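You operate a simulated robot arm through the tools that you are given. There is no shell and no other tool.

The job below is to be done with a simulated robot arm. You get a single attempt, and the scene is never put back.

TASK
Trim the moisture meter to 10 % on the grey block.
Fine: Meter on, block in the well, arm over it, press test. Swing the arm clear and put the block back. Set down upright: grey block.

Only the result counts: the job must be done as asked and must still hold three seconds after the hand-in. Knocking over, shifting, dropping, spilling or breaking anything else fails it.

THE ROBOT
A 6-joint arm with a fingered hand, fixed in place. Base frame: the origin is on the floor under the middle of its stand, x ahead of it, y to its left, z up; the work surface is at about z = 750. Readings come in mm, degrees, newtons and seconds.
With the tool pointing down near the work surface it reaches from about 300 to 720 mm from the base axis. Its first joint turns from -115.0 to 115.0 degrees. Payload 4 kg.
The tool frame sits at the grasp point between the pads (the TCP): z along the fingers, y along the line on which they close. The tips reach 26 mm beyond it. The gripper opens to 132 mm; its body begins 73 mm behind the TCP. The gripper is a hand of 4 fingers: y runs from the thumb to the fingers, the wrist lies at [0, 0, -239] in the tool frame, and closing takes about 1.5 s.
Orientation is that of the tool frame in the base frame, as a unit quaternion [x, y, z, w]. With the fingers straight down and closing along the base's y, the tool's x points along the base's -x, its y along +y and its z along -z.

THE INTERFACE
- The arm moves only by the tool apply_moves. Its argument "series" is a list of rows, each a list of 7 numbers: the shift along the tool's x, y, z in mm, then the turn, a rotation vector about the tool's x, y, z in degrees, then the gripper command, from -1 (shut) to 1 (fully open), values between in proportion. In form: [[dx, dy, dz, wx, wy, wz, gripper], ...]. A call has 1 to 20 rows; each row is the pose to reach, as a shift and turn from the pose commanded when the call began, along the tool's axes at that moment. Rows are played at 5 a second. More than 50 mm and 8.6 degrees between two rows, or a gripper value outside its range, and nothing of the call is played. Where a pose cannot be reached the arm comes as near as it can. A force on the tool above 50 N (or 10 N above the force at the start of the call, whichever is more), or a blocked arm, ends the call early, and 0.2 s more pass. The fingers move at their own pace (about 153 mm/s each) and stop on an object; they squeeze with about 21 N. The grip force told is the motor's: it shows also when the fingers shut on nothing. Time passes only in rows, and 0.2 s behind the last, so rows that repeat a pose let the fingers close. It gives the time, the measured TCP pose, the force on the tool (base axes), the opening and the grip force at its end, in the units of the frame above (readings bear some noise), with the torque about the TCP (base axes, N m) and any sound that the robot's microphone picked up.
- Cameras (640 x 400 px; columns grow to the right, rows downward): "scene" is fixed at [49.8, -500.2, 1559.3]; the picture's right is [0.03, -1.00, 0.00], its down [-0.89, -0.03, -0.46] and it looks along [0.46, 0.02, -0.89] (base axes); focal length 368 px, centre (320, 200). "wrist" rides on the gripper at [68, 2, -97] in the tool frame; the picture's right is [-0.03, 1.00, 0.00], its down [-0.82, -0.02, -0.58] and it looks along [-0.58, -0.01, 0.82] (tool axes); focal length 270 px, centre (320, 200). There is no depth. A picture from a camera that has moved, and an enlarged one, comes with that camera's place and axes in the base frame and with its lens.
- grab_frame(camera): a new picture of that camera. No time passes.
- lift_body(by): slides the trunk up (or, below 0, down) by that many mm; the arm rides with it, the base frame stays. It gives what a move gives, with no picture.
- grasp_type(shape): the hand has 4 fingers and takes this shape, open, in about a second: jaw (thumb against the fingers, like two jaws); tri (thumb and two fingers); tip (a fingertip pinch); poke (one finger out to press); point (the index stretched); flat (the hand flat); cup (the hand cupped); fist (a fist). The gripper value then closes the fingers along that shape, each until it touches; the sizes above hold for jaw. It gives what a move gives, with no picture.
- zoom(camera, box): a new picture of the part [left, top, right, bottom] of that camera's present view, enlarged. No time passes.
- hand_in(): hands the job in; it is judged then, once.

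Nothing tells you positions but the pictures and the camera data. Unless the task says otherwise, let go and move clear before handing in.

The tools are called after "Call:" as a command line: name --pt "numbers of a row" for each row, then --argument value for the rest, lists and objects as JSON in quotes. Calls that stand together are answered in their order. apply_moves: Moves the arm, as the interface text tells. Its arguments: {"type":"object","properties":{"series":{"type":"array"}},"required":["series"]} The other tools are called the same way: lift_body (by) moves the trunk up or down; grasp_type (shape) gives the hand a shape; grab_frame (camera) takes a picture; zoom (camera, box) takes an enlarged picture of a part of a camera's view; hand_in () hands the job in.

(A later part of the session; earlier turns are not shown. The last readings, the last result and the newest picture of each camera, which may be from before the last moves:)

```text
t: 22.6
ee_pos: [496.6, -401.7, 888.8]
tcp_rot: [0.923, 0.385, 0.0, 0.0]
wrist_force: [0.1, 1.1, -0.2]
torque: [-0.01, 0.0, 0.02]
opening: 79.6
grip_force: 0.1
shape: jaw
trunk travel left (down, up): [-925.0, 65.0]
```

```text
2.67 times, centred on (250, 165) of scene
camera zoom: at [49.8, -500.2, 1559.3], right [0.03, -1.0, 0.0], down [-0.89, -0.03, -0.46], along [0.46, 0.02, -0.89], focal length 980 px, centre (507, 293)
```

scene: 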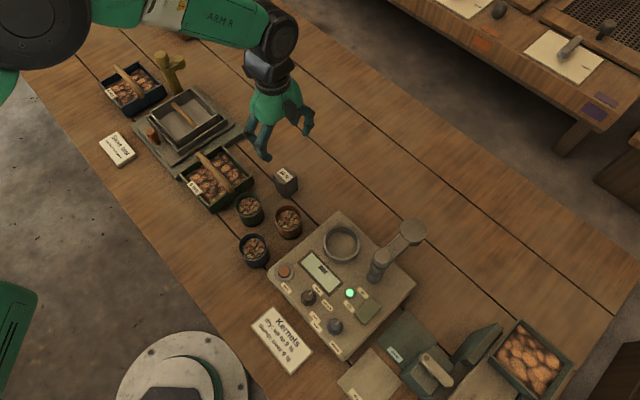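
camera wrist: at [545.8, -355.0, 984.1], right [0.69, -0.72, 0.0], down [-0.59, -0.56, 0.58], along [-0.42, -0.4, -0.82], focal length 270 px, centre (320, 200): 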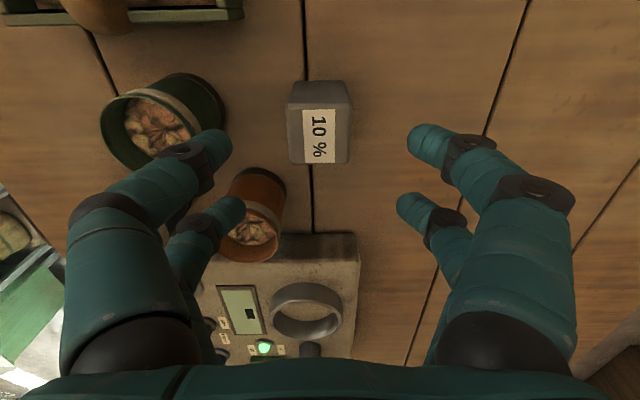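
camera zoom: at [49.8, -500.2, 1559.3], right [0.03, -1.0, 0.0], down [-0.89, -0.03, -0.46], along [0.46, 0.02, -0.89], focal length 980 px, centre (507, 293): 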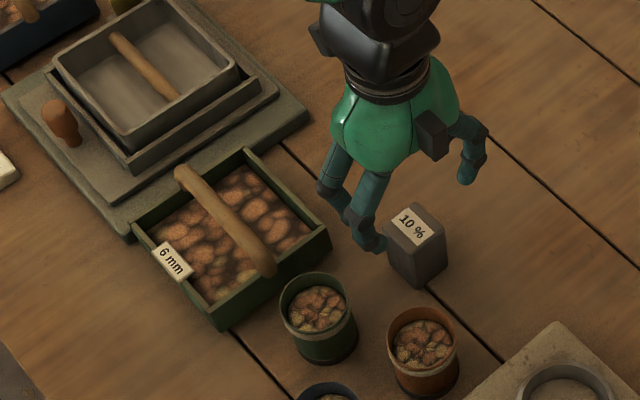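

The block's top is now centred on the hand axis and square to it. I'll descend so the TCP sits about 11 mm below the block's top, then close.

Call:
apply_moves --pt "0 0 20 0 0 0 0.2" --pt "0 0 40 0 0 0 0.2" --pt "0 0 60 0 0 0 0.2" --pt "0 0 75 0 0 0 0.2" --pt "0 0 85 0 0 0 0.2" --pt "0 0 85 0 0 0 0.2"

Call:
grab_frame --camera "wrist"

Call:
zoom --camera "scene" --box '[200, 110, 340, 220]'

```text
t: 24.0
ee_pos: [495.4, -403.5, 804.1]
tcp_rot: [0.923, 0.384, 0.0, -0.001]
wrist_force: [0.4, -0.4, 0.2]
torque: [-0.05, 0.01, 0.0]
opening: 79.3
grip_force: 0.0
shape: jaw
trunk travel left (down, up): [-925.0, 65.0]
```

```text
taken
camera wrist: at [545.4, -355.1, 899.1], right [0.69, -0.72, 0.0], down [-0.59, -0.56, 0.58], along [-0.42, -0.4, -0.82], focal length 270 px, centre (320, 200)
```

wrist: 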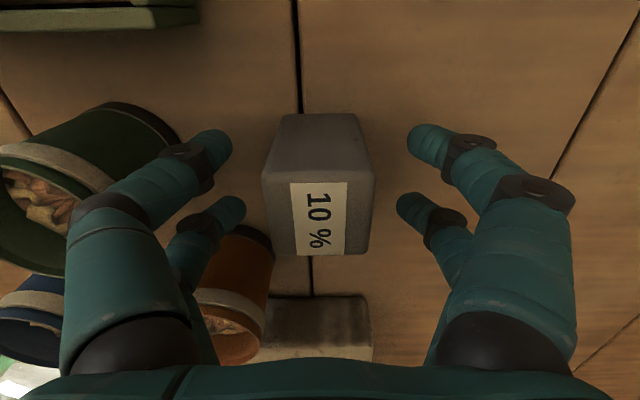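

```text
3.64 times, centred on (270, 165) of scene
camera zoom: at [49.8, -500.2, 1559.3], right [0.03, -1.0, 0.0], down [-0.89, -0.03, -0.46], along [0.46, 0.02, -0.89], focal length 1336 px, centre (502, 327)
```

zoom: 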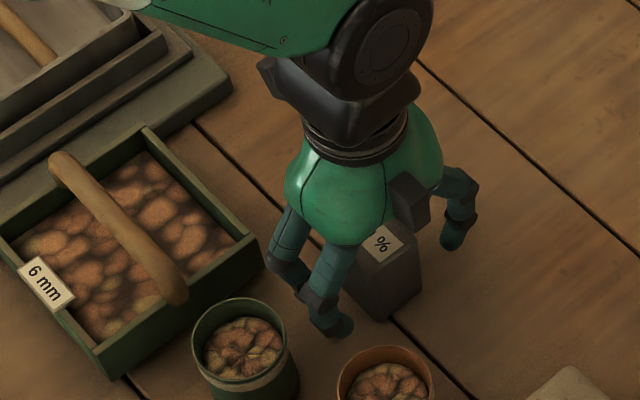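

The fingers straddle the block with room all round. Closing now.

Call:
apply_moves --pt "0 0 0 0 0 0 -0.2" --pt "0 0 0 0 0 0 -0.5" --pt "0 0 0 0 0 0 -1" --pt "0 0 0 0 0 0 -1" --pt "0 0 0 0 0 0 -1" --pt "0 0 0 0 0 0 -1" --pt "0 0 0 0 0 0 -1" --pt "0 0 0 0 0 0 -1"

Call:
grab_frame --camera "wrist"

```text
t: 25.8
ee_pos: [495.0, -401.9, 803.6]
tcp_rot: [0.923, 0.385, 0.0, 0.0]
wrist_force: [0.5, 0.7, -1.5]
torque: [-0.01, -0.04, 0.0]
opening: 36.1
grip_force: 21.2
shape: jaw
trunk travel left (down, up): [-925.0, 65.0]
```

```text
taken
camera wrist: at [545.4, -355.1, 899.1], right [0.69, -0.72, 0.0], down [-0.59, -0.56, 0.58], along [-0.42, -0.4, -0.82], focal length 270 px, centre (320, 200)
```

wrist: 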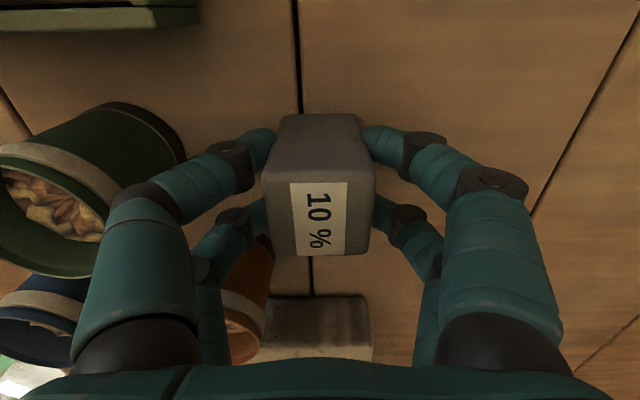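

Block held at 36 mm. I'll lift it 120 mm and check that it came along.

Call:
apply_moves --pt "0 0 -5 0 0 0 -1" --pt "0 0 -20 0 0 0 -1" --pt "0 0 -45 0 0 0 -1" --pt "0 0 -70 0 0 0 -1" --pt "0 0 -95 0 0 0 -1" --pt "0 0 -120 0 0 0 -1"

Call:
grab_frame --camera "wrist"

Call:
zoom --camera "scene" --box '[200, 80, 400, 280]'

```text
t: 27.2
ee_pos: [496.1, -401.9, 924.3]
tcp_rot: [0.923, 0.385, -0.001, -0.001]
wrist_force: [-0.1, 0.2, -1.5]
torque: [-0.01, -0.03, 0.04]
opening: 35.8
grip_force: 21.1
shape: jaw
trunk travel left (down, up): [-925.0, 65.0]
```

```text
taken
camera wrist: at [545.4, -354.9, 1019.9], right [0.69, -0.72, 0.0], down [-0.59, -0.56, 0.58], along [-0.42, -0.4, -0.82], focal length 270 px, centre (320, 200)
```

wrist: 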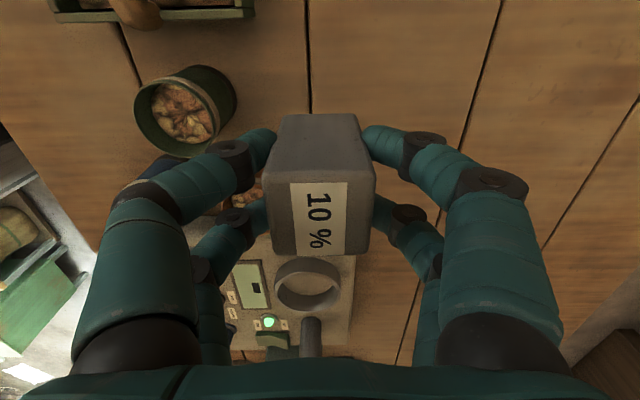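

```text
2.00 times, centred on (300, 180) of scene
camera zoom: at [49.8, -500.2, 1559.3], right [0.03, -1.0, 0.0], down [-0.89, -0.03, -0.46], along [0.46, 0.02, -0.89], focal length 735 px, centre (360, 240)
```

zoom: 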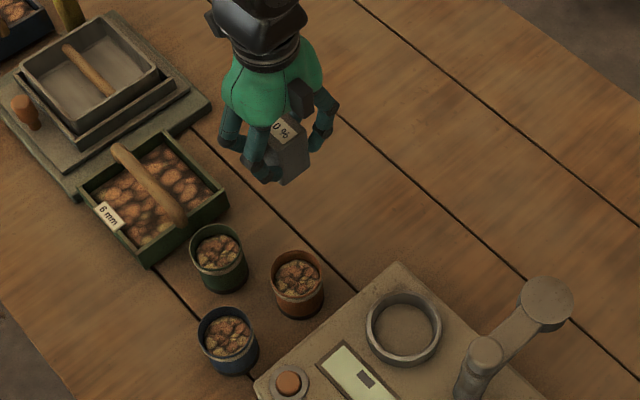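

The block is held level. I'll carry it over the well at this height.

Call:
apply_moves --pt "-34.6 -3.2 0 0 0 0 -1" --pt "-69.3 -6.5 0 0 0 0 -1" --pt "-104 -9.7 0 0 0 0 -1" --pt "-138.6 -13 0 0 0 0 -1" --pt "-173 -16.2 0 0 0 0 -1" --pt "-207.9 -19.4 0 0 0 0 -1" --pt "-207.9 -19.4 0 0 0 0 -1"

Call:
grab_frame --camera "wrist"

Call:
grab_frame --camera "scene"

Call:
zoom --camera "wrist" --box '[220, 60, 420, 220]'

```text
t: 28.8
ee_pos: [336.7, -537.7, 923.4]
tcp_rot: [0.923, 0.385, 0.0, 0.0]
wrist_force: [-0.1, -0.2, -1.9]
torque: [0.01, -0.04, 0.0]
opening: 35.6
grip_force: 20.8
shape: jaw
trunk travel left (down, up): [-925.0, 65.0]
```

```text
taken
camera wrist: at [385.3, -490.0, 1019.6], right [0.69, -0.72, 0.0], down [-0.59, -0.56, 0.58], along [-0.42, -0.4, -0.82], focal length 270 px, centre (320, 200)
```

wrist: 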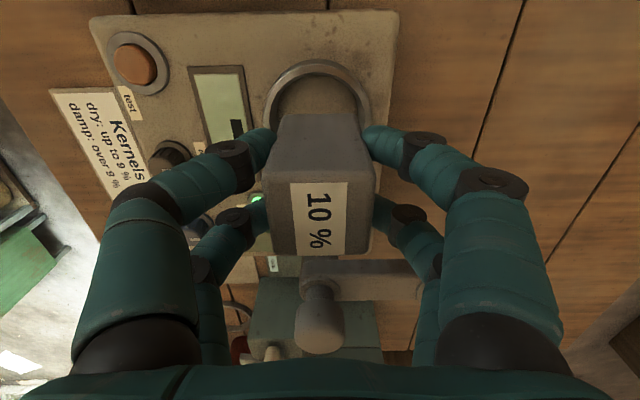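

```text
taken
```

scene: 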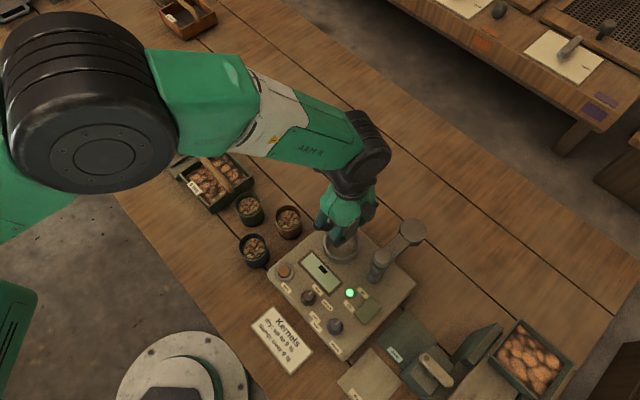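

```text
2.50 times, centred on (320, 140) of wrist
camera zoom: at [385.3, -490.0, 1019.6], right [0.69, -0.72, 0.0], down [-0.59, -0.56, 0.58], along [-0.42, -0.4, -0.82], focal length 676 px, centre (320, 350)
```

zoom: 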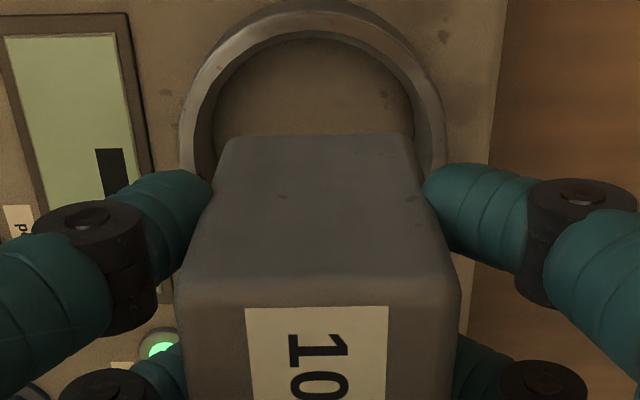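

The well rim is visible around the held block, and I estimate only a 1–3 mm misalignment. I'll zoom closer to measure the ring and block precisely.

Call:
zoom --camera "wrist" --box '[255, 50, 385, 131]'

Call:
zoom --camera "wrist" --box '[250, 165, 390, 265]'

Call:
zoom --camera "scene" --box '[300, 180, 400, 270]'

```text
4.92 times, centred on (320, 90) of wrist
camera zoom: at [385.3, -490.0, 1019.6], right [0.69, -0.72, 0.0], down [-0.59, -0.56, 0.58], along [-0.42, -0.4, -0.82], focal length 1331 px, centre (320, 739)
```

zoom: 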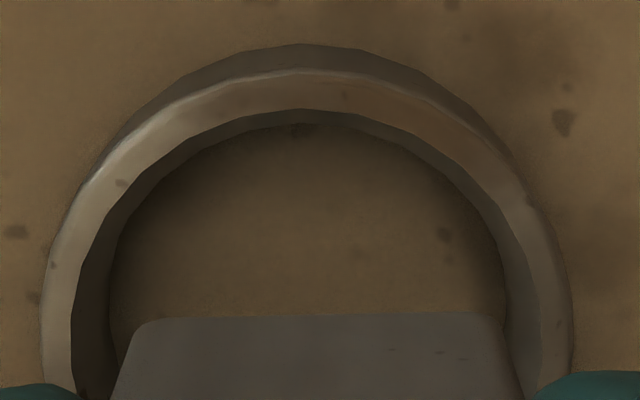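

```text
4.00 times, centred on (320, 215) of wrist
camera zoom: at [385.3, -490.0, 1019.6], right [0.69, -0.72, 0.0], down [-0.59, -0.56, 0.58], along [-0.42, -0.4, -0.82], focal length 1081 px, centre (320, 140)
```

zoom: 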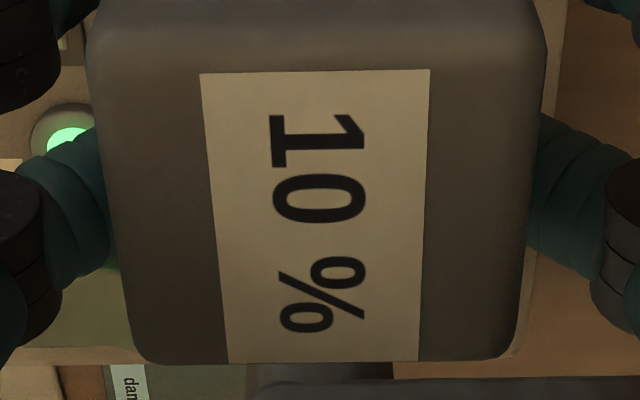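

```text
4.44 times, centred on (350, 225) of scene
camera zoom: at [49.8, -500.2, 1559.3], right [0.03, -1.0, 0.0], down [-0.89, -0.03, -0.46], along [0.46, 0.02, -0.89], focal length 1634 px, centre (187, 89)
```

zoom: 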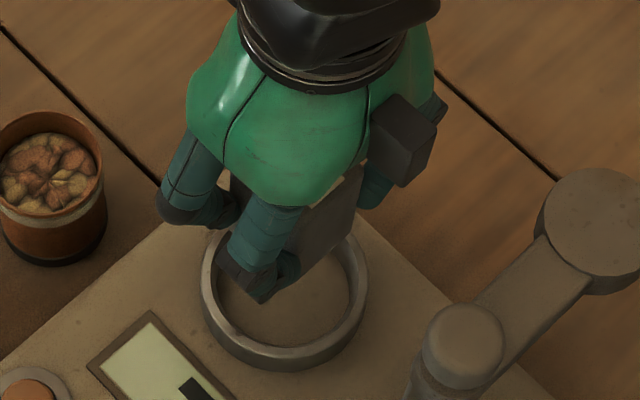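

The ring's inner diameter is about 73 mm, so the 41 mm block fits with 6–9 mm to spare; the ring centre lies about 3.5 mm and 2.5 mm off the block's centre. I'll apply that correction, come down to just above the rim, and check again.

Call:
apply_moves --pt "-1.5 -1 12 0 0 0 -1" --pt "-3.5 -2.5 24 0 0 0 -1" --pt "-3.5 -2.5 36 0 0 0 -1" --pt "-3.5 -2.5 44 0 0 0 -1" --pt "-3.5 -2.5 44 0 0 0 -1"

Call:
zoom --camera "wrist" --box '[220, 20, 420, 145]'

Call:
zoom --camera "scene" --box '[290, 180, 410, 280]'

Call:
grab_frame --camera "wrist"

```text
t: 30.0
ee_pos: [331.8, -537.4, 879.4]
tcp_rot: [0.923, 0.384, 0.0, 0.0]
wrist_force: [0.7, 0.5, -1.9]
torque: [-0.03, -0.01, 0.01]
opening: 35.5
grip_force: 20.8
shape: jaw
trunk travel left (down, up): [-925.0, 65.0]
```

```text
3.20 times, centred on (320, 82) of wrist
camera zoom: at [381.3, -489.7, 975.5], right [0.69, -0.72, 0.0], down [-0.59, -0.56, 0.58], along [-0.42, -0.4, -0.82], focal length 865 px, centre (320, 576)
```

zoom: 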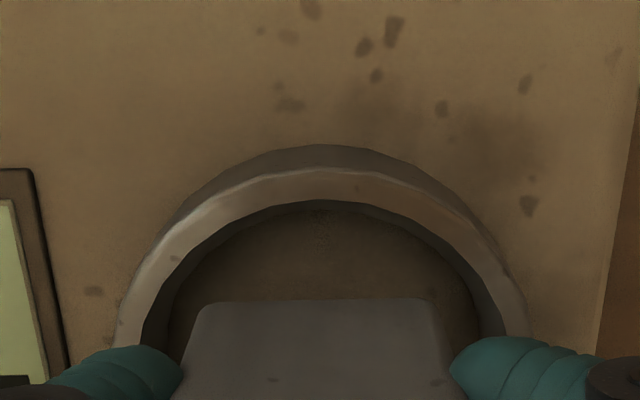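

```text
4.00 times, centred on (350, 230) of scene
camera zoom: at [49.8, -500.2, 1559.3], right [0.03, -1.0, 0.0], down [-0.89, -0.03, -0.46], along [0.46, 0.02, -0.89], focal length 1470 px, centre (200, 80)
```

zoom: 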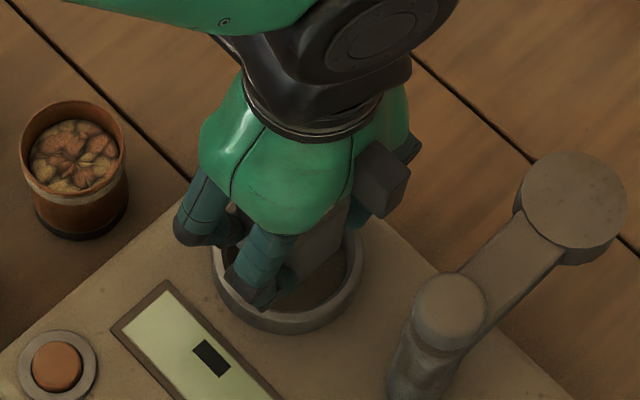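

```text
taken
camera wrist: at [381.3, -489.7, 975.5], right [0.69, -0.72, 0.0], down [-0.59, -0.56, 0.58], along [-0.42, -0.4, -0.82], focal length 270 px, centre (320, 200)
```

wrist: 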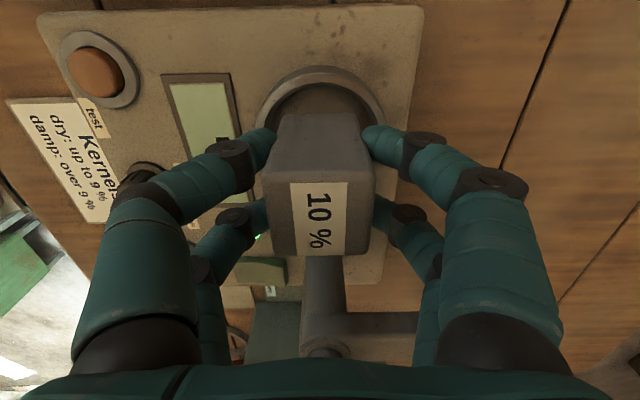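

Block and ring are now centred on each other to within about 1 mm. I'll lower it into the well in small steps.

Call:
apply_moves --pt "0.5 0.5 7 0 0 0 -1" --pt "0.5 0.5 14 0 0 0 -1" --pt "0.5 0.5 20 0 0 0 -1" --pt "0.5 0.5 24 0 0 0 -1" --pt "0.5 0.5 24 0 0 0 -1"

Call:
zoom --camera "wrist" --box '[220, 20, 420, 145]'

Call:
zoom --camera "scene" --box '[310, 210, 380, 270]'

```text
t: 31.2
ee_pos: [331.6, -536.2, 856.0]
tcp_rot: [0.923, 0.384, 0.0, 0.0]
wrist_force: [0.4, 0.0, -1.3]
torque: [-0.02, 0.01, 0.04]
opening: 35.9
grip_force: 20.8
shape: jaw
trunk travel left (down, up): [-925.0, 65.0]
```

```text
3.20 times, centred on (320, 82) of wrist
camera zoom: at [381.9, -489.5, 951.3], right [0.69, -0.72, 0.0], down [-0.59, -0.56, 0.58], along [-0.42, -0.4, -0.82], focal length 865 px, centre (320, 576)
```

zoom: 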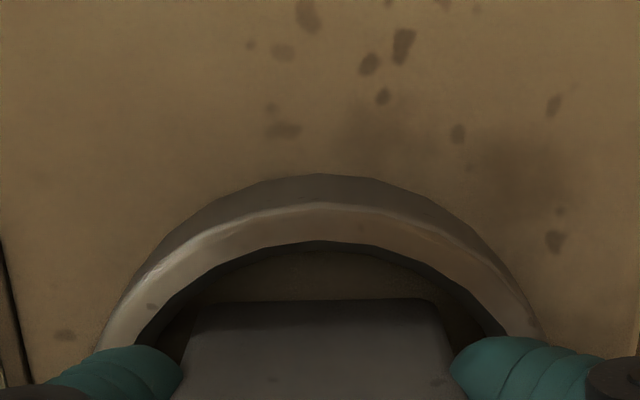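

```text
6.67 times, centred on (345, 240) of scene
camera zoom: at [49.8, -500.2, 1559.3], right [0.03, -1.0, 0.0], down [-0.89, -0.03, -0.46], along [0.46, 0.02, -0.89], focal length 2450 px, centre (153, -67)
```

zoom: 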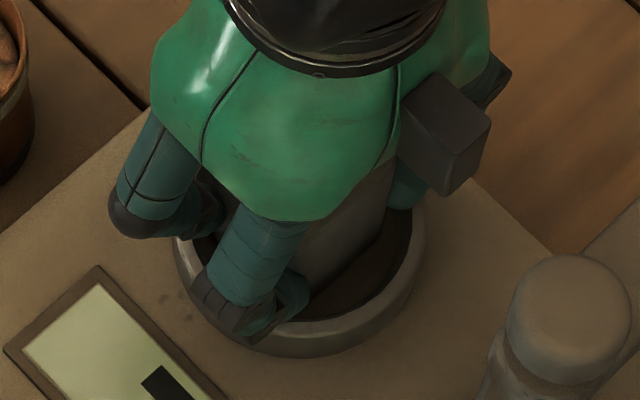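

The block is inside the ring with no contact force yet. I'll continue down in 2 mm steps, watching force.

Call:
apply_moves --pt "0 0 2 0 0 0 -1" --pt "0 0 4 0 0 0 -1" --pt "0 0 5 0 0 0 -1"

Call:
zoom --camera "scene" --box '[310, 210, 380, 270]'

```text
t: 32.0
ee_pos: [332.0, -536.2, 853.0]
tcp_rot: [0.923, 0.384, 0.001, 0.0]
wrist_force: [-0.2, 0.5, 9.7]
torque: [0.08, 0.02, 0.04]
opening: 35.9
grip_force: 21.5
shape: jaw
trunk travel left (down, up): [-925.0, 65.0]
```

```text
6.67 times, centred on (345, 240) of scene
camera zoom: at [49.8, -500.2, 1559.3], right [0.03, -1.0, 0.0], down [-0.89, -0.03, -0.46], along [0.46, 0.02, -0.89], focal length 2450 px, centre (153, -67)
```

zoom: 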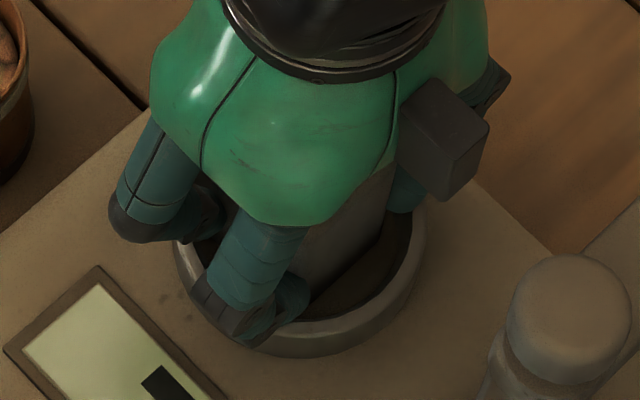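

There is a gentle 11 N contact at a height that matches the block resting on the well floor. I'll release slowly with a small opening so the fingers don't sweep outward far.

Call:
apply_moves --pt "0 0 -1 0 0 0 -1" --pt "0 0 -1 0 0 0 -0.4" --pt "0 0 -1 0 0 0 -0.3" --pt "0 0 -1 0 0 0 -0.2" --pt "0 0 -1 0 0 0 -0.15" --pt "0 0 -1 0 0 0 -0.15"

Call:
grab_frame --camera "wrist"

Call:
zoom --camera "scene" --box '[300, 200, 400, 270]'

```text
t: 33.4
ee_pos: [332.3, -537.1, 853.2]
tcp_rot: [0.923, 0.385, 0.0, 0.001]
wrist_force: [0.1, -0.1, 0.1]
torque: [0.04, 0.01, 0.0]
opening: 55.8
grip_force: 0.1
shape: jaw
trunk travel left (down, up): [-925.0, 65.0]
```

```text
taken
camera wrist: at [381.6, -489.5, 947.6], right [0.69, -0.72, 0.0], down [-0.59, -0.56, 0.58], along [-0.42, -0.4, -0.82], focal length 270 px, centre (320, 200)
```

wrist: 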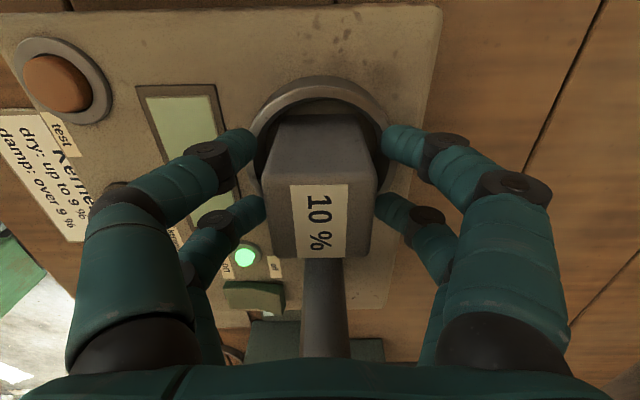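

```text
5.71 times, centred on (350, 235) of scene
camera zoom: at [49.8, -500.2, 1559.3], right [0.03, -1.0, 0.0], down [-0.89, -0.03, -0.46], along [0.46, 0.02, -0.89], focal length 2100 px, centre (149, 0)
```

zoom: 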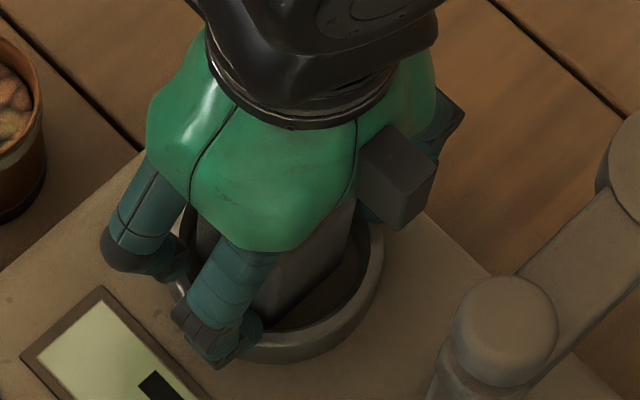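

The block is standing free in the well. I'll raise the hand straight up, clear of everything.

Call:
apply_moves --pt "0 0 -10 0 0 0 -0.15" --pt "0 0 -30 0 0 0 -0.15" --pt "0 0 -60 0 0 0 -0.15" --pt "0 0 -95 0 0 0 -0.15" --pt "0 0 -130 0 0 0 -0.15" --pt "0 0 -150 0 0 0 -0.15"

Call:
grab_frame --camera "wrist"

Call:
grab_frame --camera "scene"

Call:
zoom --camera "wrist" --box '[180, 60, 460, 235]'

```text
t: 34.8
ee_pos: [331.8, -536.5, 1003.0]
tcp_rot: [0.923, 0.384, 0.0, 0.0]
wrist_force: [0.2, -0.1, -0.2]
torque: [-0.01, 0.0, -0.02]
opening: 55.5
grip_force: 0.1
shape: jaw
trunk travel left (down, up): [-925.0, 65.0]
```

```text
taken
camera wrist: at [381.7, -488.7, 1098.3], right [0.69, -0.72, 0.0], down [-0.59, -0.56, 0.58], along [-0.42, -0.4, -0.82], focal length 270 px, centre (320, 200)
```

wrist: 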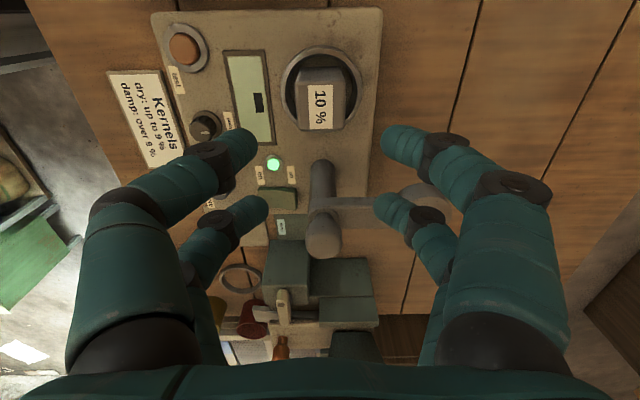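

```text
taken
```

scene: 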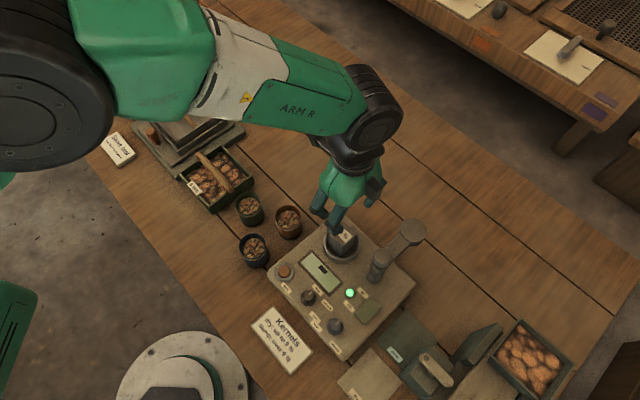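

```text
2.29 times, centred on (320, 148) of wrist
camera zoom: at [381.7, -488.7, 1098.3], right [0.69, -0.72, 0.0], down [-0.59, -0.56, 0.58], along [-0.42, -0.4, -0.82], focal length 618 px, centre (320, 320)
```

zoom: 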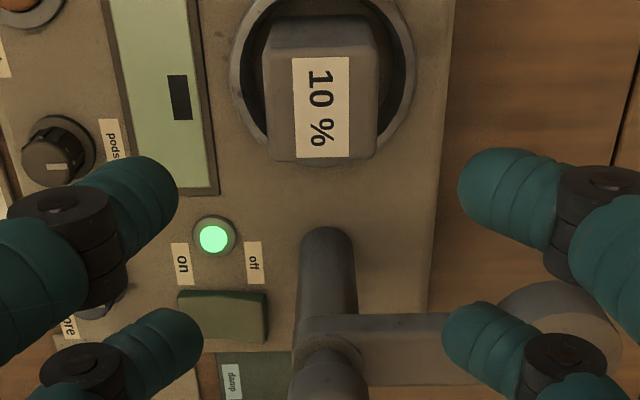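

The block stands well inside the ring. For swinging the arm I want a longer finger, so I'll raise a little and try the "point" shape.

Call:
apply_moves --pt "10 0 -20 0 0 0 -0.15" --pt "30 0 -40 0 0 0 -0.15" --pt "60 0 -60 0 0 0 -0.15"

Call:
grasp_type --shape "point"

Call:
grab_frame --camera "wrist"

Call:
zoom --camera "scene" --box '[280, 120, 440, 270]'

```text
t: 35.6
ee_pos: [375.2, -493.6, 1063.7]
tcp_rot: [0.923, 0.385, 0.0, 0.0]
wrist_force: [-0.5, -0.5, -0.4]
torque: [-0.02, -0.01, -0.02]
opening: 55.7
grip_force: 0.0
shape: jaw
trunk travel left (down, up): [-925.0, 65.0]
```

```text
t: 36.5
ee_pos: [374.1, -495.5, 1062.0]
tcp_rot: [0.923, 0.384, 0.001, 0.0]
wrist_force: [0.0, -0.3, 0.3]
torque: [-0.03, -0.02, 0.02]
opening: 0.0
grip_force: 0.0
shape: point
trunk travel left (down, up): [-925.0, 65.0]
```

```text
taken
camera wrist: at [424.4, -447.3, 1158.0], right [0.69, -0.72, 0.0], down [-0.59, -0.56, 0.58], along [-0.42, -0.4, -0.82], focal length 270 px, centre (320, 200)
```

wrist: 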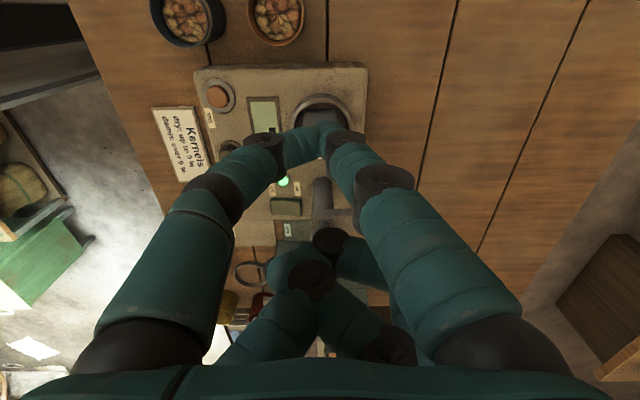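

```text
2.67 times, centred on (360, 195) of scene
camera zoom: at [49.8, -500.2, 1559.3], right [0.03, -1.0, 0.0], down [-0.89, -0.03, -0.46], along [0.46, 0.02, -0.89], focal length 980 px, centre (213, 213)
```

zoom: 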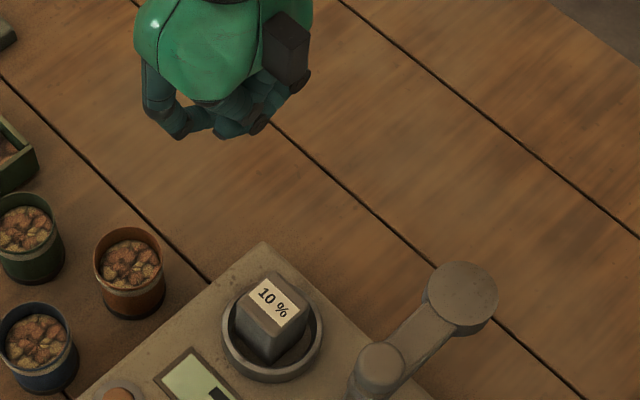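

The pointing digits' reach isn't clear from here, and I need the swing arm's exact height. I'll tilt the hand back from the far side of the block so the wrist camera looks nearly level at the post, bar and disc.

Call:
apply_moves --pt "14 1.5 17 0 -7 0 1" --pt "28 3 34 0 -14 0 1" --pt "42 4.5 51 0 -21 0 1" --pt "56 6 68 0 -28 0 1" --pt "70 7.4 85 0 -35 0 1" --pt "70 7.4 100 0 -40 0 1"

Call:
grab_frame --camera "wrist"

Call:
grab_frame --camera "scene"

```text
t: 37.9
ee_pos: [430.0, -450.6, 964.3]
tcp_rot: [0.868, 0.361, -0.316, 0.131]
wrist_force: [0.2, 0.5, -0.6]
torque: [0.01, 0.02, 0.0]
opening: 0.0
grip_force: 0.0
shape: point
trunk travel left (down, up): [-925.0, 65.0]
```

```text
taken
camera wrist: at [512.0, -369.5, 991.2], right [0.7, -0.72, 0.02], down [-0.19, -0.16, 0.97], along [-0.69, -0.68, -0.25], focal length 270 px, centre (320, 200)
```

wrist: 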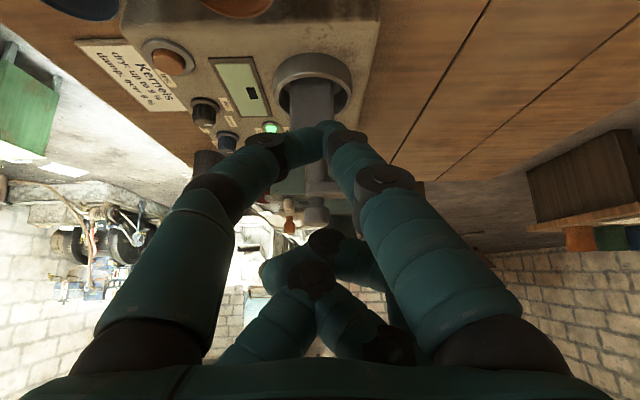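

```text
taken
```

scene: 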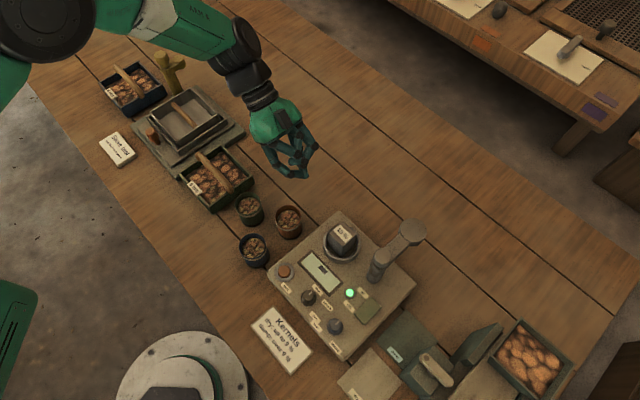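

The pointing digits block the view of the swing arm. I'll switch back to the open jaw to look between the fingers.

Call:
zoom --camera "scene" --box '[220, 80, 380, 200]'

Call:
grasp_type --shape "jaw"

Call:
grab_frame --camera "wrist"

Call:
zoom --camera "wrist" --box '[230, 40, 430, 240]'

```text
3.33 times, centred on (300, 140) of scene
camera zoom: at [49.8, -500.2, 1559.3], right [0.03, -1.0, 0.0], down [-0.89, -0.03, -0.46], along [0.46, 0.02, -0.89], focal length 1225 px, centre (387, 400)
```

zoom: 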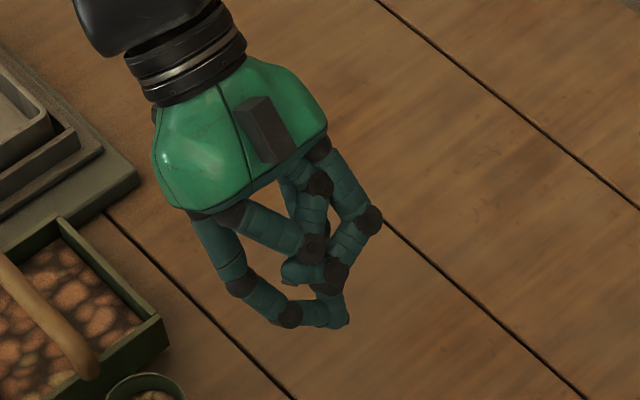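

```text
t: 38.8
ee_pos: [428.8, -449.6, 962.9]
tcp_rot: [0.868, 0.361, -0.315, 0.132]
wrist_force: [0.2, -0.1, 0.1]
torque: [0.02, 0.02, 0.02]
opening: 132.1
grip_force: 0.0
shape: jaw
trunk travel left (down, up): [-925.0, 65.0]
```

```text
taken
camera wrist: at [511.5, -369.5, 991.7], right [0.7, -0.72, 0.02], down [-0.19, -0.17, 0.97], along [-0.69, -0.68, -0.25], focal length 270 px, centre (320, 200)
```

wrist: 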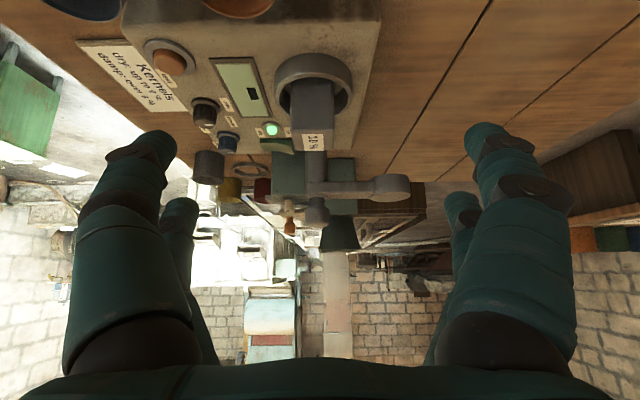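

```text
2.00 times, centred on (330, 140) of wrist
camera zoom: at [511.5, -369.5, 991.7], right [0.7, -0.72, 0.02], down [-0.19, -0.17, 0.97], along [-0.69, -0.68, -0.25], focal length 541 px, centre (300, 320)
```

zoom: 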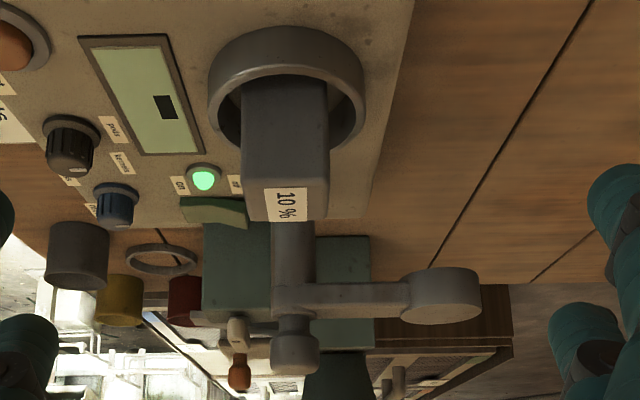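

This gives a nearly level view of the arm assembly. I'll zoom in tighter on the bar and disc.

Call:
zoom --camera "wrist" --box '[290, 150, 420, 232]'

Call:
zoom --camera "wrist" --box '[260, 50, 370, 160]'

```text
4.88 times, centred on (355, 191) of wrist
camera zoom: at [511.5, -369.5, 991.7], right [0.7, -0.72, 0.02], down [-0.19, -0.17, 0.97], along [-0.69, -0.68, -0.25], focal length 1318 px, centre (149, 244)
```

zoom: 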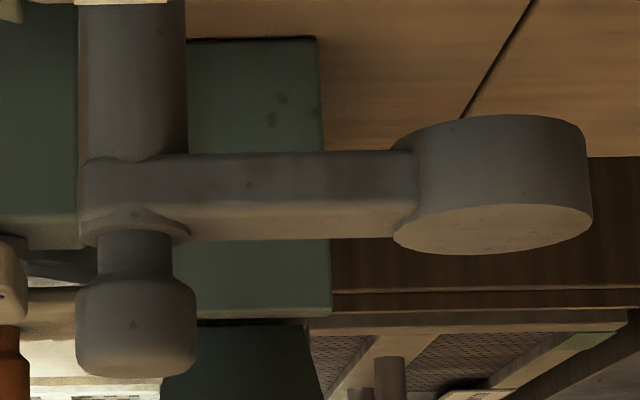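

```text
3.64 times, centred on (315, 105) of wrist
camera zoom: at [511.5, -369.5, 991.7], right [0.7, -0.72, 0.02], down [-0.19, -0.17, 0.97], along [-0.69, -0.68, -0.25], focal length 983 px, centre (338, 546)
```

zoom: 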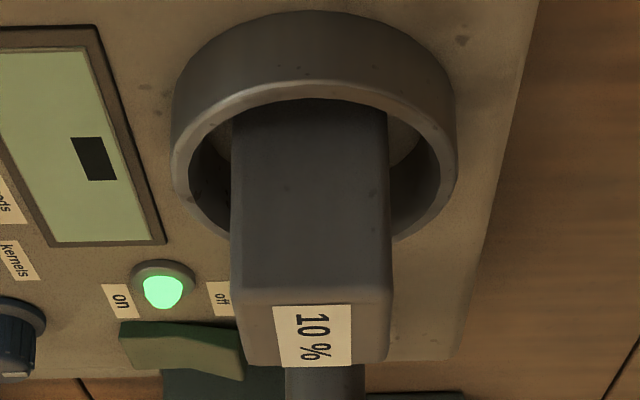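

Now I have precise heights: bar 882–895, disc 876–899 (radius 27, centre ≈ (331, -674)), post cap top 932, and the block top about 865, so the disc clears the block. I'll close the jaw into a compact wedge, straighten, and move round to the outer side of the disc, high up.

Call:
apply_moves --pt "-6 0 -8 0 8 0 -1" --pt "-13 0 -16 0 16 0 -1" --pt "-20 0 -24 0 24 0 -1" --pt "-27 0 -32 0 32 0 -1" --pt "-34 0 -42 0 40 0 -1" --pt "-34 0 -42 0 40 0 -1"

Call:
apply_moves --pt "-21.8 6.4 0 0 0 -7.3 -1" --pt "-43.6 12.9 0 0 0 -14.7 -1" --pt "-65.4 19.3 0 0 0 -22 -1" --pt "-87 25.7 0 0 0 -29.3 -1" --pt "-109 32.2 0 0 0 -36.7 -1" --pt "-130.7 38.6 0 0 0 -44 -1" --pt "-152.5 45 0 0 0 -51.3 -1" --pt "-174.3 51.5 0 0 0 -58.7 -1" --pt "-196 57.9 0 0 0 -66 -1" --pt "-217.8 64.3 0 0 0 -73.3 -1" --pt "-239.6 70.8 0 0 0 -80.7 -1" --pt "-261.4 77.2 0 0 0 -88 -1"

Call:
grab_frame --camera "wrist"

Call:
grab_frame --camera "scene"

```text
t: 40.2
ee_pos: [429.5, -449.1, 1017.4]
tcp_rot: [0.924, 0.383, 0.001, -0.001]
wrist_force: [-0.4, 0.3, -0.7]
torque: [0.01, -0.03, 0.0]
opening: 0.0
grip_force: 21.1
shape: jaw
trunk travel left (down, up): [-925.0, 65.0]
```

```text
t: 42.8
ee_pos: [286.7, -653.8, 1013.3]
tcp_rot: [0.396, 0.918, 0.0, -0.001]
wrist_force: [-0.7, 0.0, 0.0]
torque: [0.02, 0.03, 0.02]
opening: 0.0
grip_force: 21.7
shape: jaw
out of reach, approached as far as the arm can: row 10, 11, 12
trunk travel left (down, up): [-925.0, 65.0]
```

```text
taken
camera wrist: at [241.7, -603.0, 1109.2], right [0.74, 0.67, 0.0], down [0.55, -0.61, 0.58], along [0.39, -0.43, -0.82], focal length 270 px, centre (320, 200)
```

wrist: 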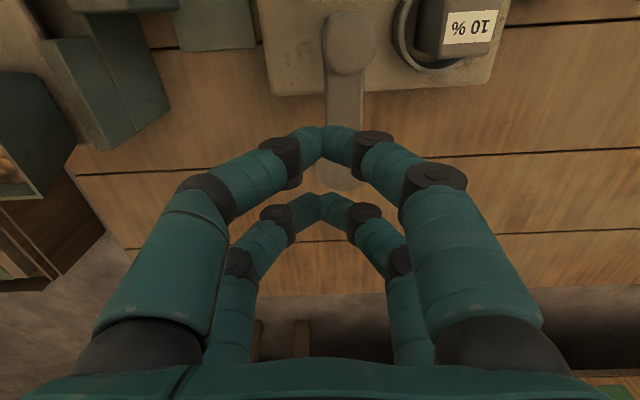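

```text
taken
```

scene: 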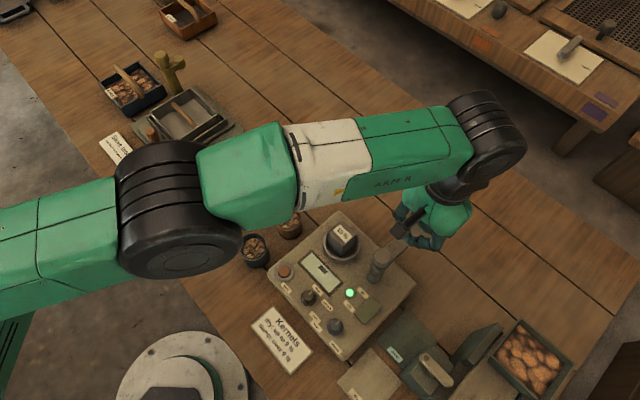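

The upright hand is at its reach limit here, so I'll lean it 20° outward (wrist toward the base), which brings the outer side of the disc within reach, and move beyond it while staying high.

Call:
apply_moves --pt "0 0 3 1.85 -4.65 0 -1" --pt "0 0 6 3.7 -9.3 0 -1" --pt "-9 -8.6 9 5.55 -14 0 -1" --pt "-18 -17.3 13 7.4 -18.6 0 -1" --pt "-27.5 -26 13 7.4 -18.6 0 -1" --pt "-37 -34.5 13 7.4 -18.6 0 -1" --pt "-45.9 -43.2 13 7.4 -18.6 0 -1" --pt "-45.9 -43.2 13 7.4 -18.6 0 -1"

Call:
grab_frame --camera "wrist"

Call:
grab_frame --camera "scene"

```text
t: 44.6
ee_pos: [286.8, -715.7, 1001.7]
tcp_rot: [0.391, 0.904, -0.123, 0.122]
wrist_force: [-0.2, -0.2, 0.4]
torque: [-0.02, 0.01, -0.02]
opening: 0.0
grip_force: 20.5
shape: jaw
trunk travel left (down, up): [-925.0, 65.0]
```

```text
taken
camera wrist: at [231.6, -637.0, 1069.1], right [0.75, 0.65, -0.12], down [0.45, -0.38, 0.81], along [0.48, -0.66, -0.58], focal length 270 px, centre (320, 200)
```

wrist: 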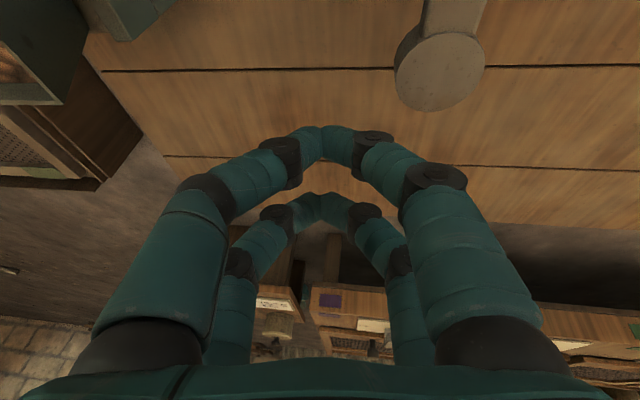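

```text
taken
```

scene: 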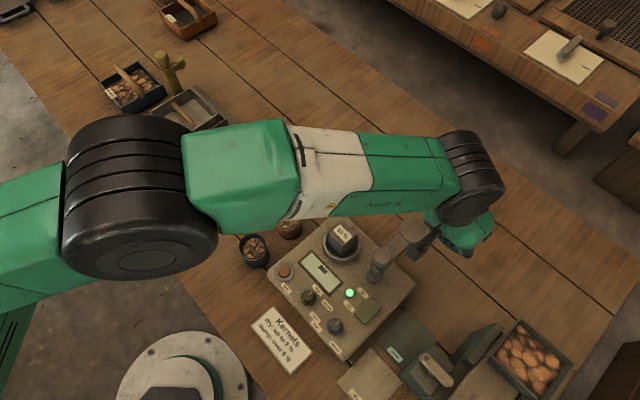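

I'm about 13 mm clear of the disc's outer side. Now I'll lower the closed fingers beside the disc, to its height.

Call:
apply_moves --pt "7.5 3 22 0 0 0 -1" --pt "15 6 44 0 0 0 -1" --pt "22.5 8.9 66 0 0 0 -1" --pt "29.6 11.7 87.4 0 0 0 -1" --pt "29.6 11.7 87.4 0 0 0 -1"

Call:
grab_frame --camera "wrist"

Call:
zoom --camera "scene" --box '[340, 180, 520, 300]'

```text
t: 45.8
ee_pos: [287.2, -714.6, 908.2]
tcp_rot: [0.391, 0.904, -0.123, 0.123]
wrist_force: [0.2, 0.1, 0.1]
torque: [0.01, 0.01, -0.05]
opening: 0.1
grip_force: 20.8
shape: jaw
trunk travel left (down, up): [-925.0, 65.0]
```

```text
taken
camera wrist: at [231.6, -636.8, 975.7], right [0.75, 0.65, -0.12], down [0.45, -0.38, 0.81], along [0.48, -0.66, -0.58], focal length 270 px, centre (320, 200)
```

wrist: 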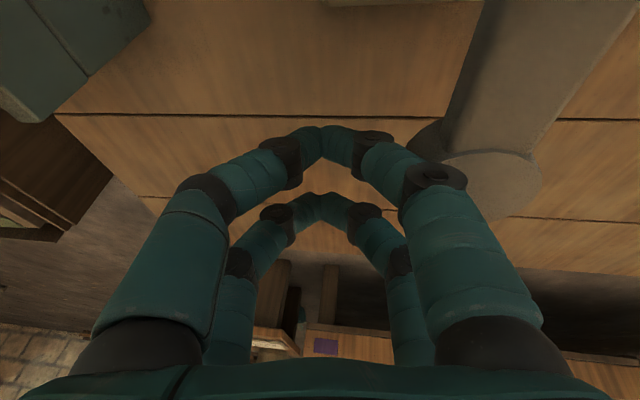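

```text
3.33 times, centred on (430, 240) of scene
camera zoom: at [49.8, -500.2, 1559.3], right [0.03, -1.0, 0.0], down [-0.89, -0.03, -0.46], along [0.46, 0.02, -0.89], focal length 1225 px, centre (-47, 67)
```

zoom: 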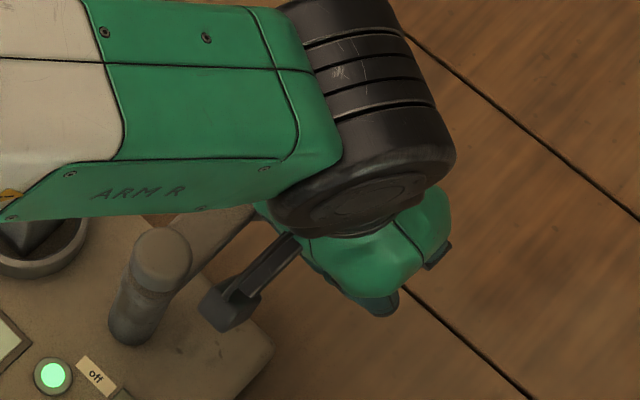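

The fingers are beside the disc at its height with no contact. I'll start the sweep slowly along the disc's arc and check for contact and movement.

Call:
apply_moves --pt "-0.1 5.2 -0.7 0 0 0 -1" --pt "-0.9 10.7 -1.1 0 0 0 -1" --pt "-3.8 17 -1 0 0 -1.9 -1" --pt "-5.9 22.1 -1 0 0 -3.4 -1"

Call:
grab_frame --camera "wrist"

Call:
grab_frame --camera "scene"

```text
t: 46.8
ee_pos: [307.0, -703.6, 908.0]
tcp_rot: [0.364, 0.915, -0.126, 0.12]
wrist_force: [-0.4, 0.7, -0.8]
torque: [-0.01, -0.02, 0.02]
opening: 0.2
grip_force: 20.8
shape: jaw
trunk travel left (down, up): [-925.0, 65.0]
```

```text
taken
camera wrist: at [248.9, -628.2, 976.4], right [0.71, 0.69, -0.14], down [0.49, -0.35, 0.8], along [0.5, -0.64, -0.59], focal length 270 px, centre (320, 200)
```

wrist: 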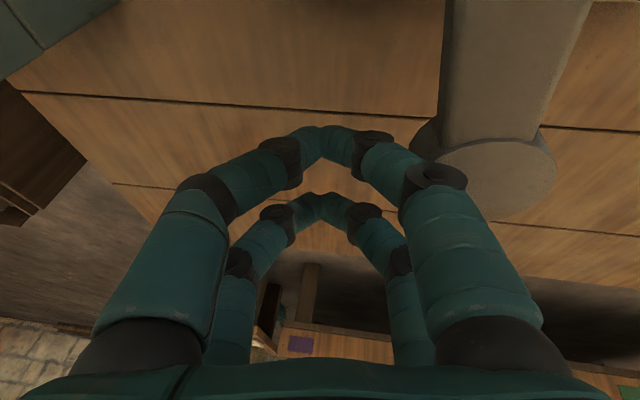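

```text
taken
```

scene: 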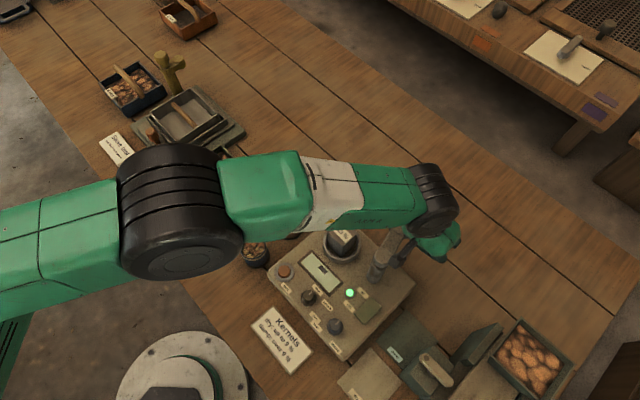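

The disc is already moving with the hand (from −47° to about −33°) with almost no resistance. I'll continue the sweep along its arc in small steps.

Call:
apply_moves --pt "-8.6 7.2 1.7 0 0 -1.5 -1" --pt "-11.3 16.6 1.2 0 0 -4 -1" --pt "-13.5 26.2 0.4 0 0 -6.5 -1" --pt "-14.8 35.8 -0.6 0 0 -9 -1" --pt "-15.3 45.5 -2 0 0 -11.5 -1" --pt "-14.9 55.1 -3.6 0 0 -14 -1" --pt "-13.7 64.7 -5.4 0 0 -16.5 -1" --pt "-11.7 74 -7.5 0 0 -19 -1" --pt "-9 83.2 -9.8 0 0 -21.5 -1" --pt "-5.5 92 -12.3 0 0 -24 -1"

Call:
grab_frame --camera "wrist"

Call:
grab_frame --camera "scene"

```text
t: 49.0
ee_pos: [374.1, -639.7, 908.6]
tcp_rot: [0.166, 0.971, -0.149, 0.089]
wrist_force: [-0.3, -0.3, -0.1]
torque: [-0.04, 0.03, 0.01]
opening: 0.0
grip_force: 21.0
shape: jaw
trunk travel left (down, up): [-925.0, 65.0]
```

```text
taken
camera wrist: at [299.0, -586.2, 981.9], right [0.37, 0.89, -0.25], down [0.68, -0.08, 0.73], along [0.63, -0.44, -0.63], focal length 270 px, centre (320, 200)
```

wrist: 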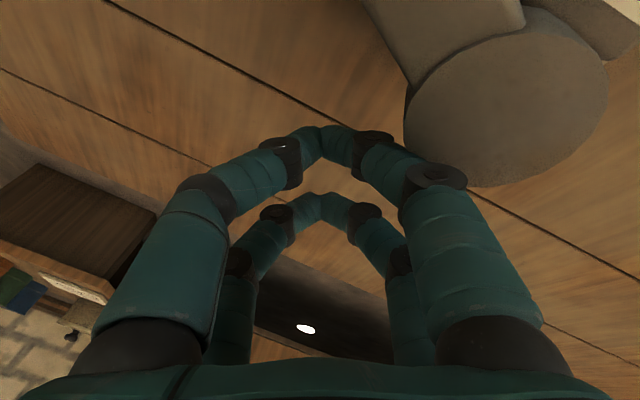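

```text
taken
```

scene: 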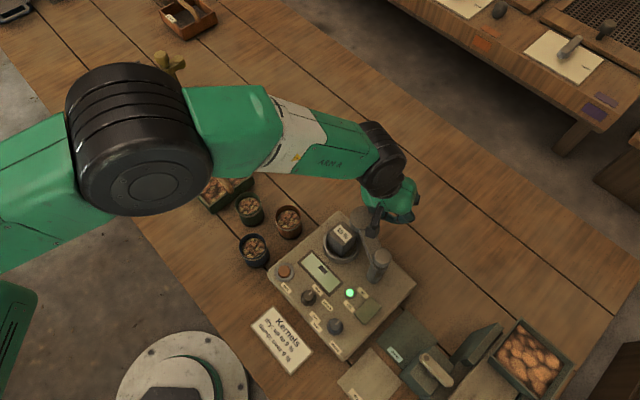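

The disc has swung to roughly 20° and is approaching the well. I'll zoom in to see exactly where it is.

Call:
zoom --camera "scene" --box '[310, 170, 430, 290]'

```text
3.33 times, centred on (370, 230) of scene
camera zoom: at [49.8, -500.2, 1559.3], right [0.03, -1.0, 0.0], down [-0.89, -0.03, -0.46], along [0.46, 0.02, -0.89], focal length 1225 px, centre (153, 100)
```

zoom: 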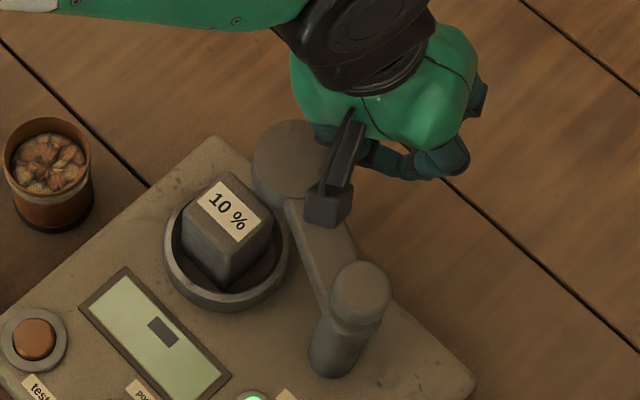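

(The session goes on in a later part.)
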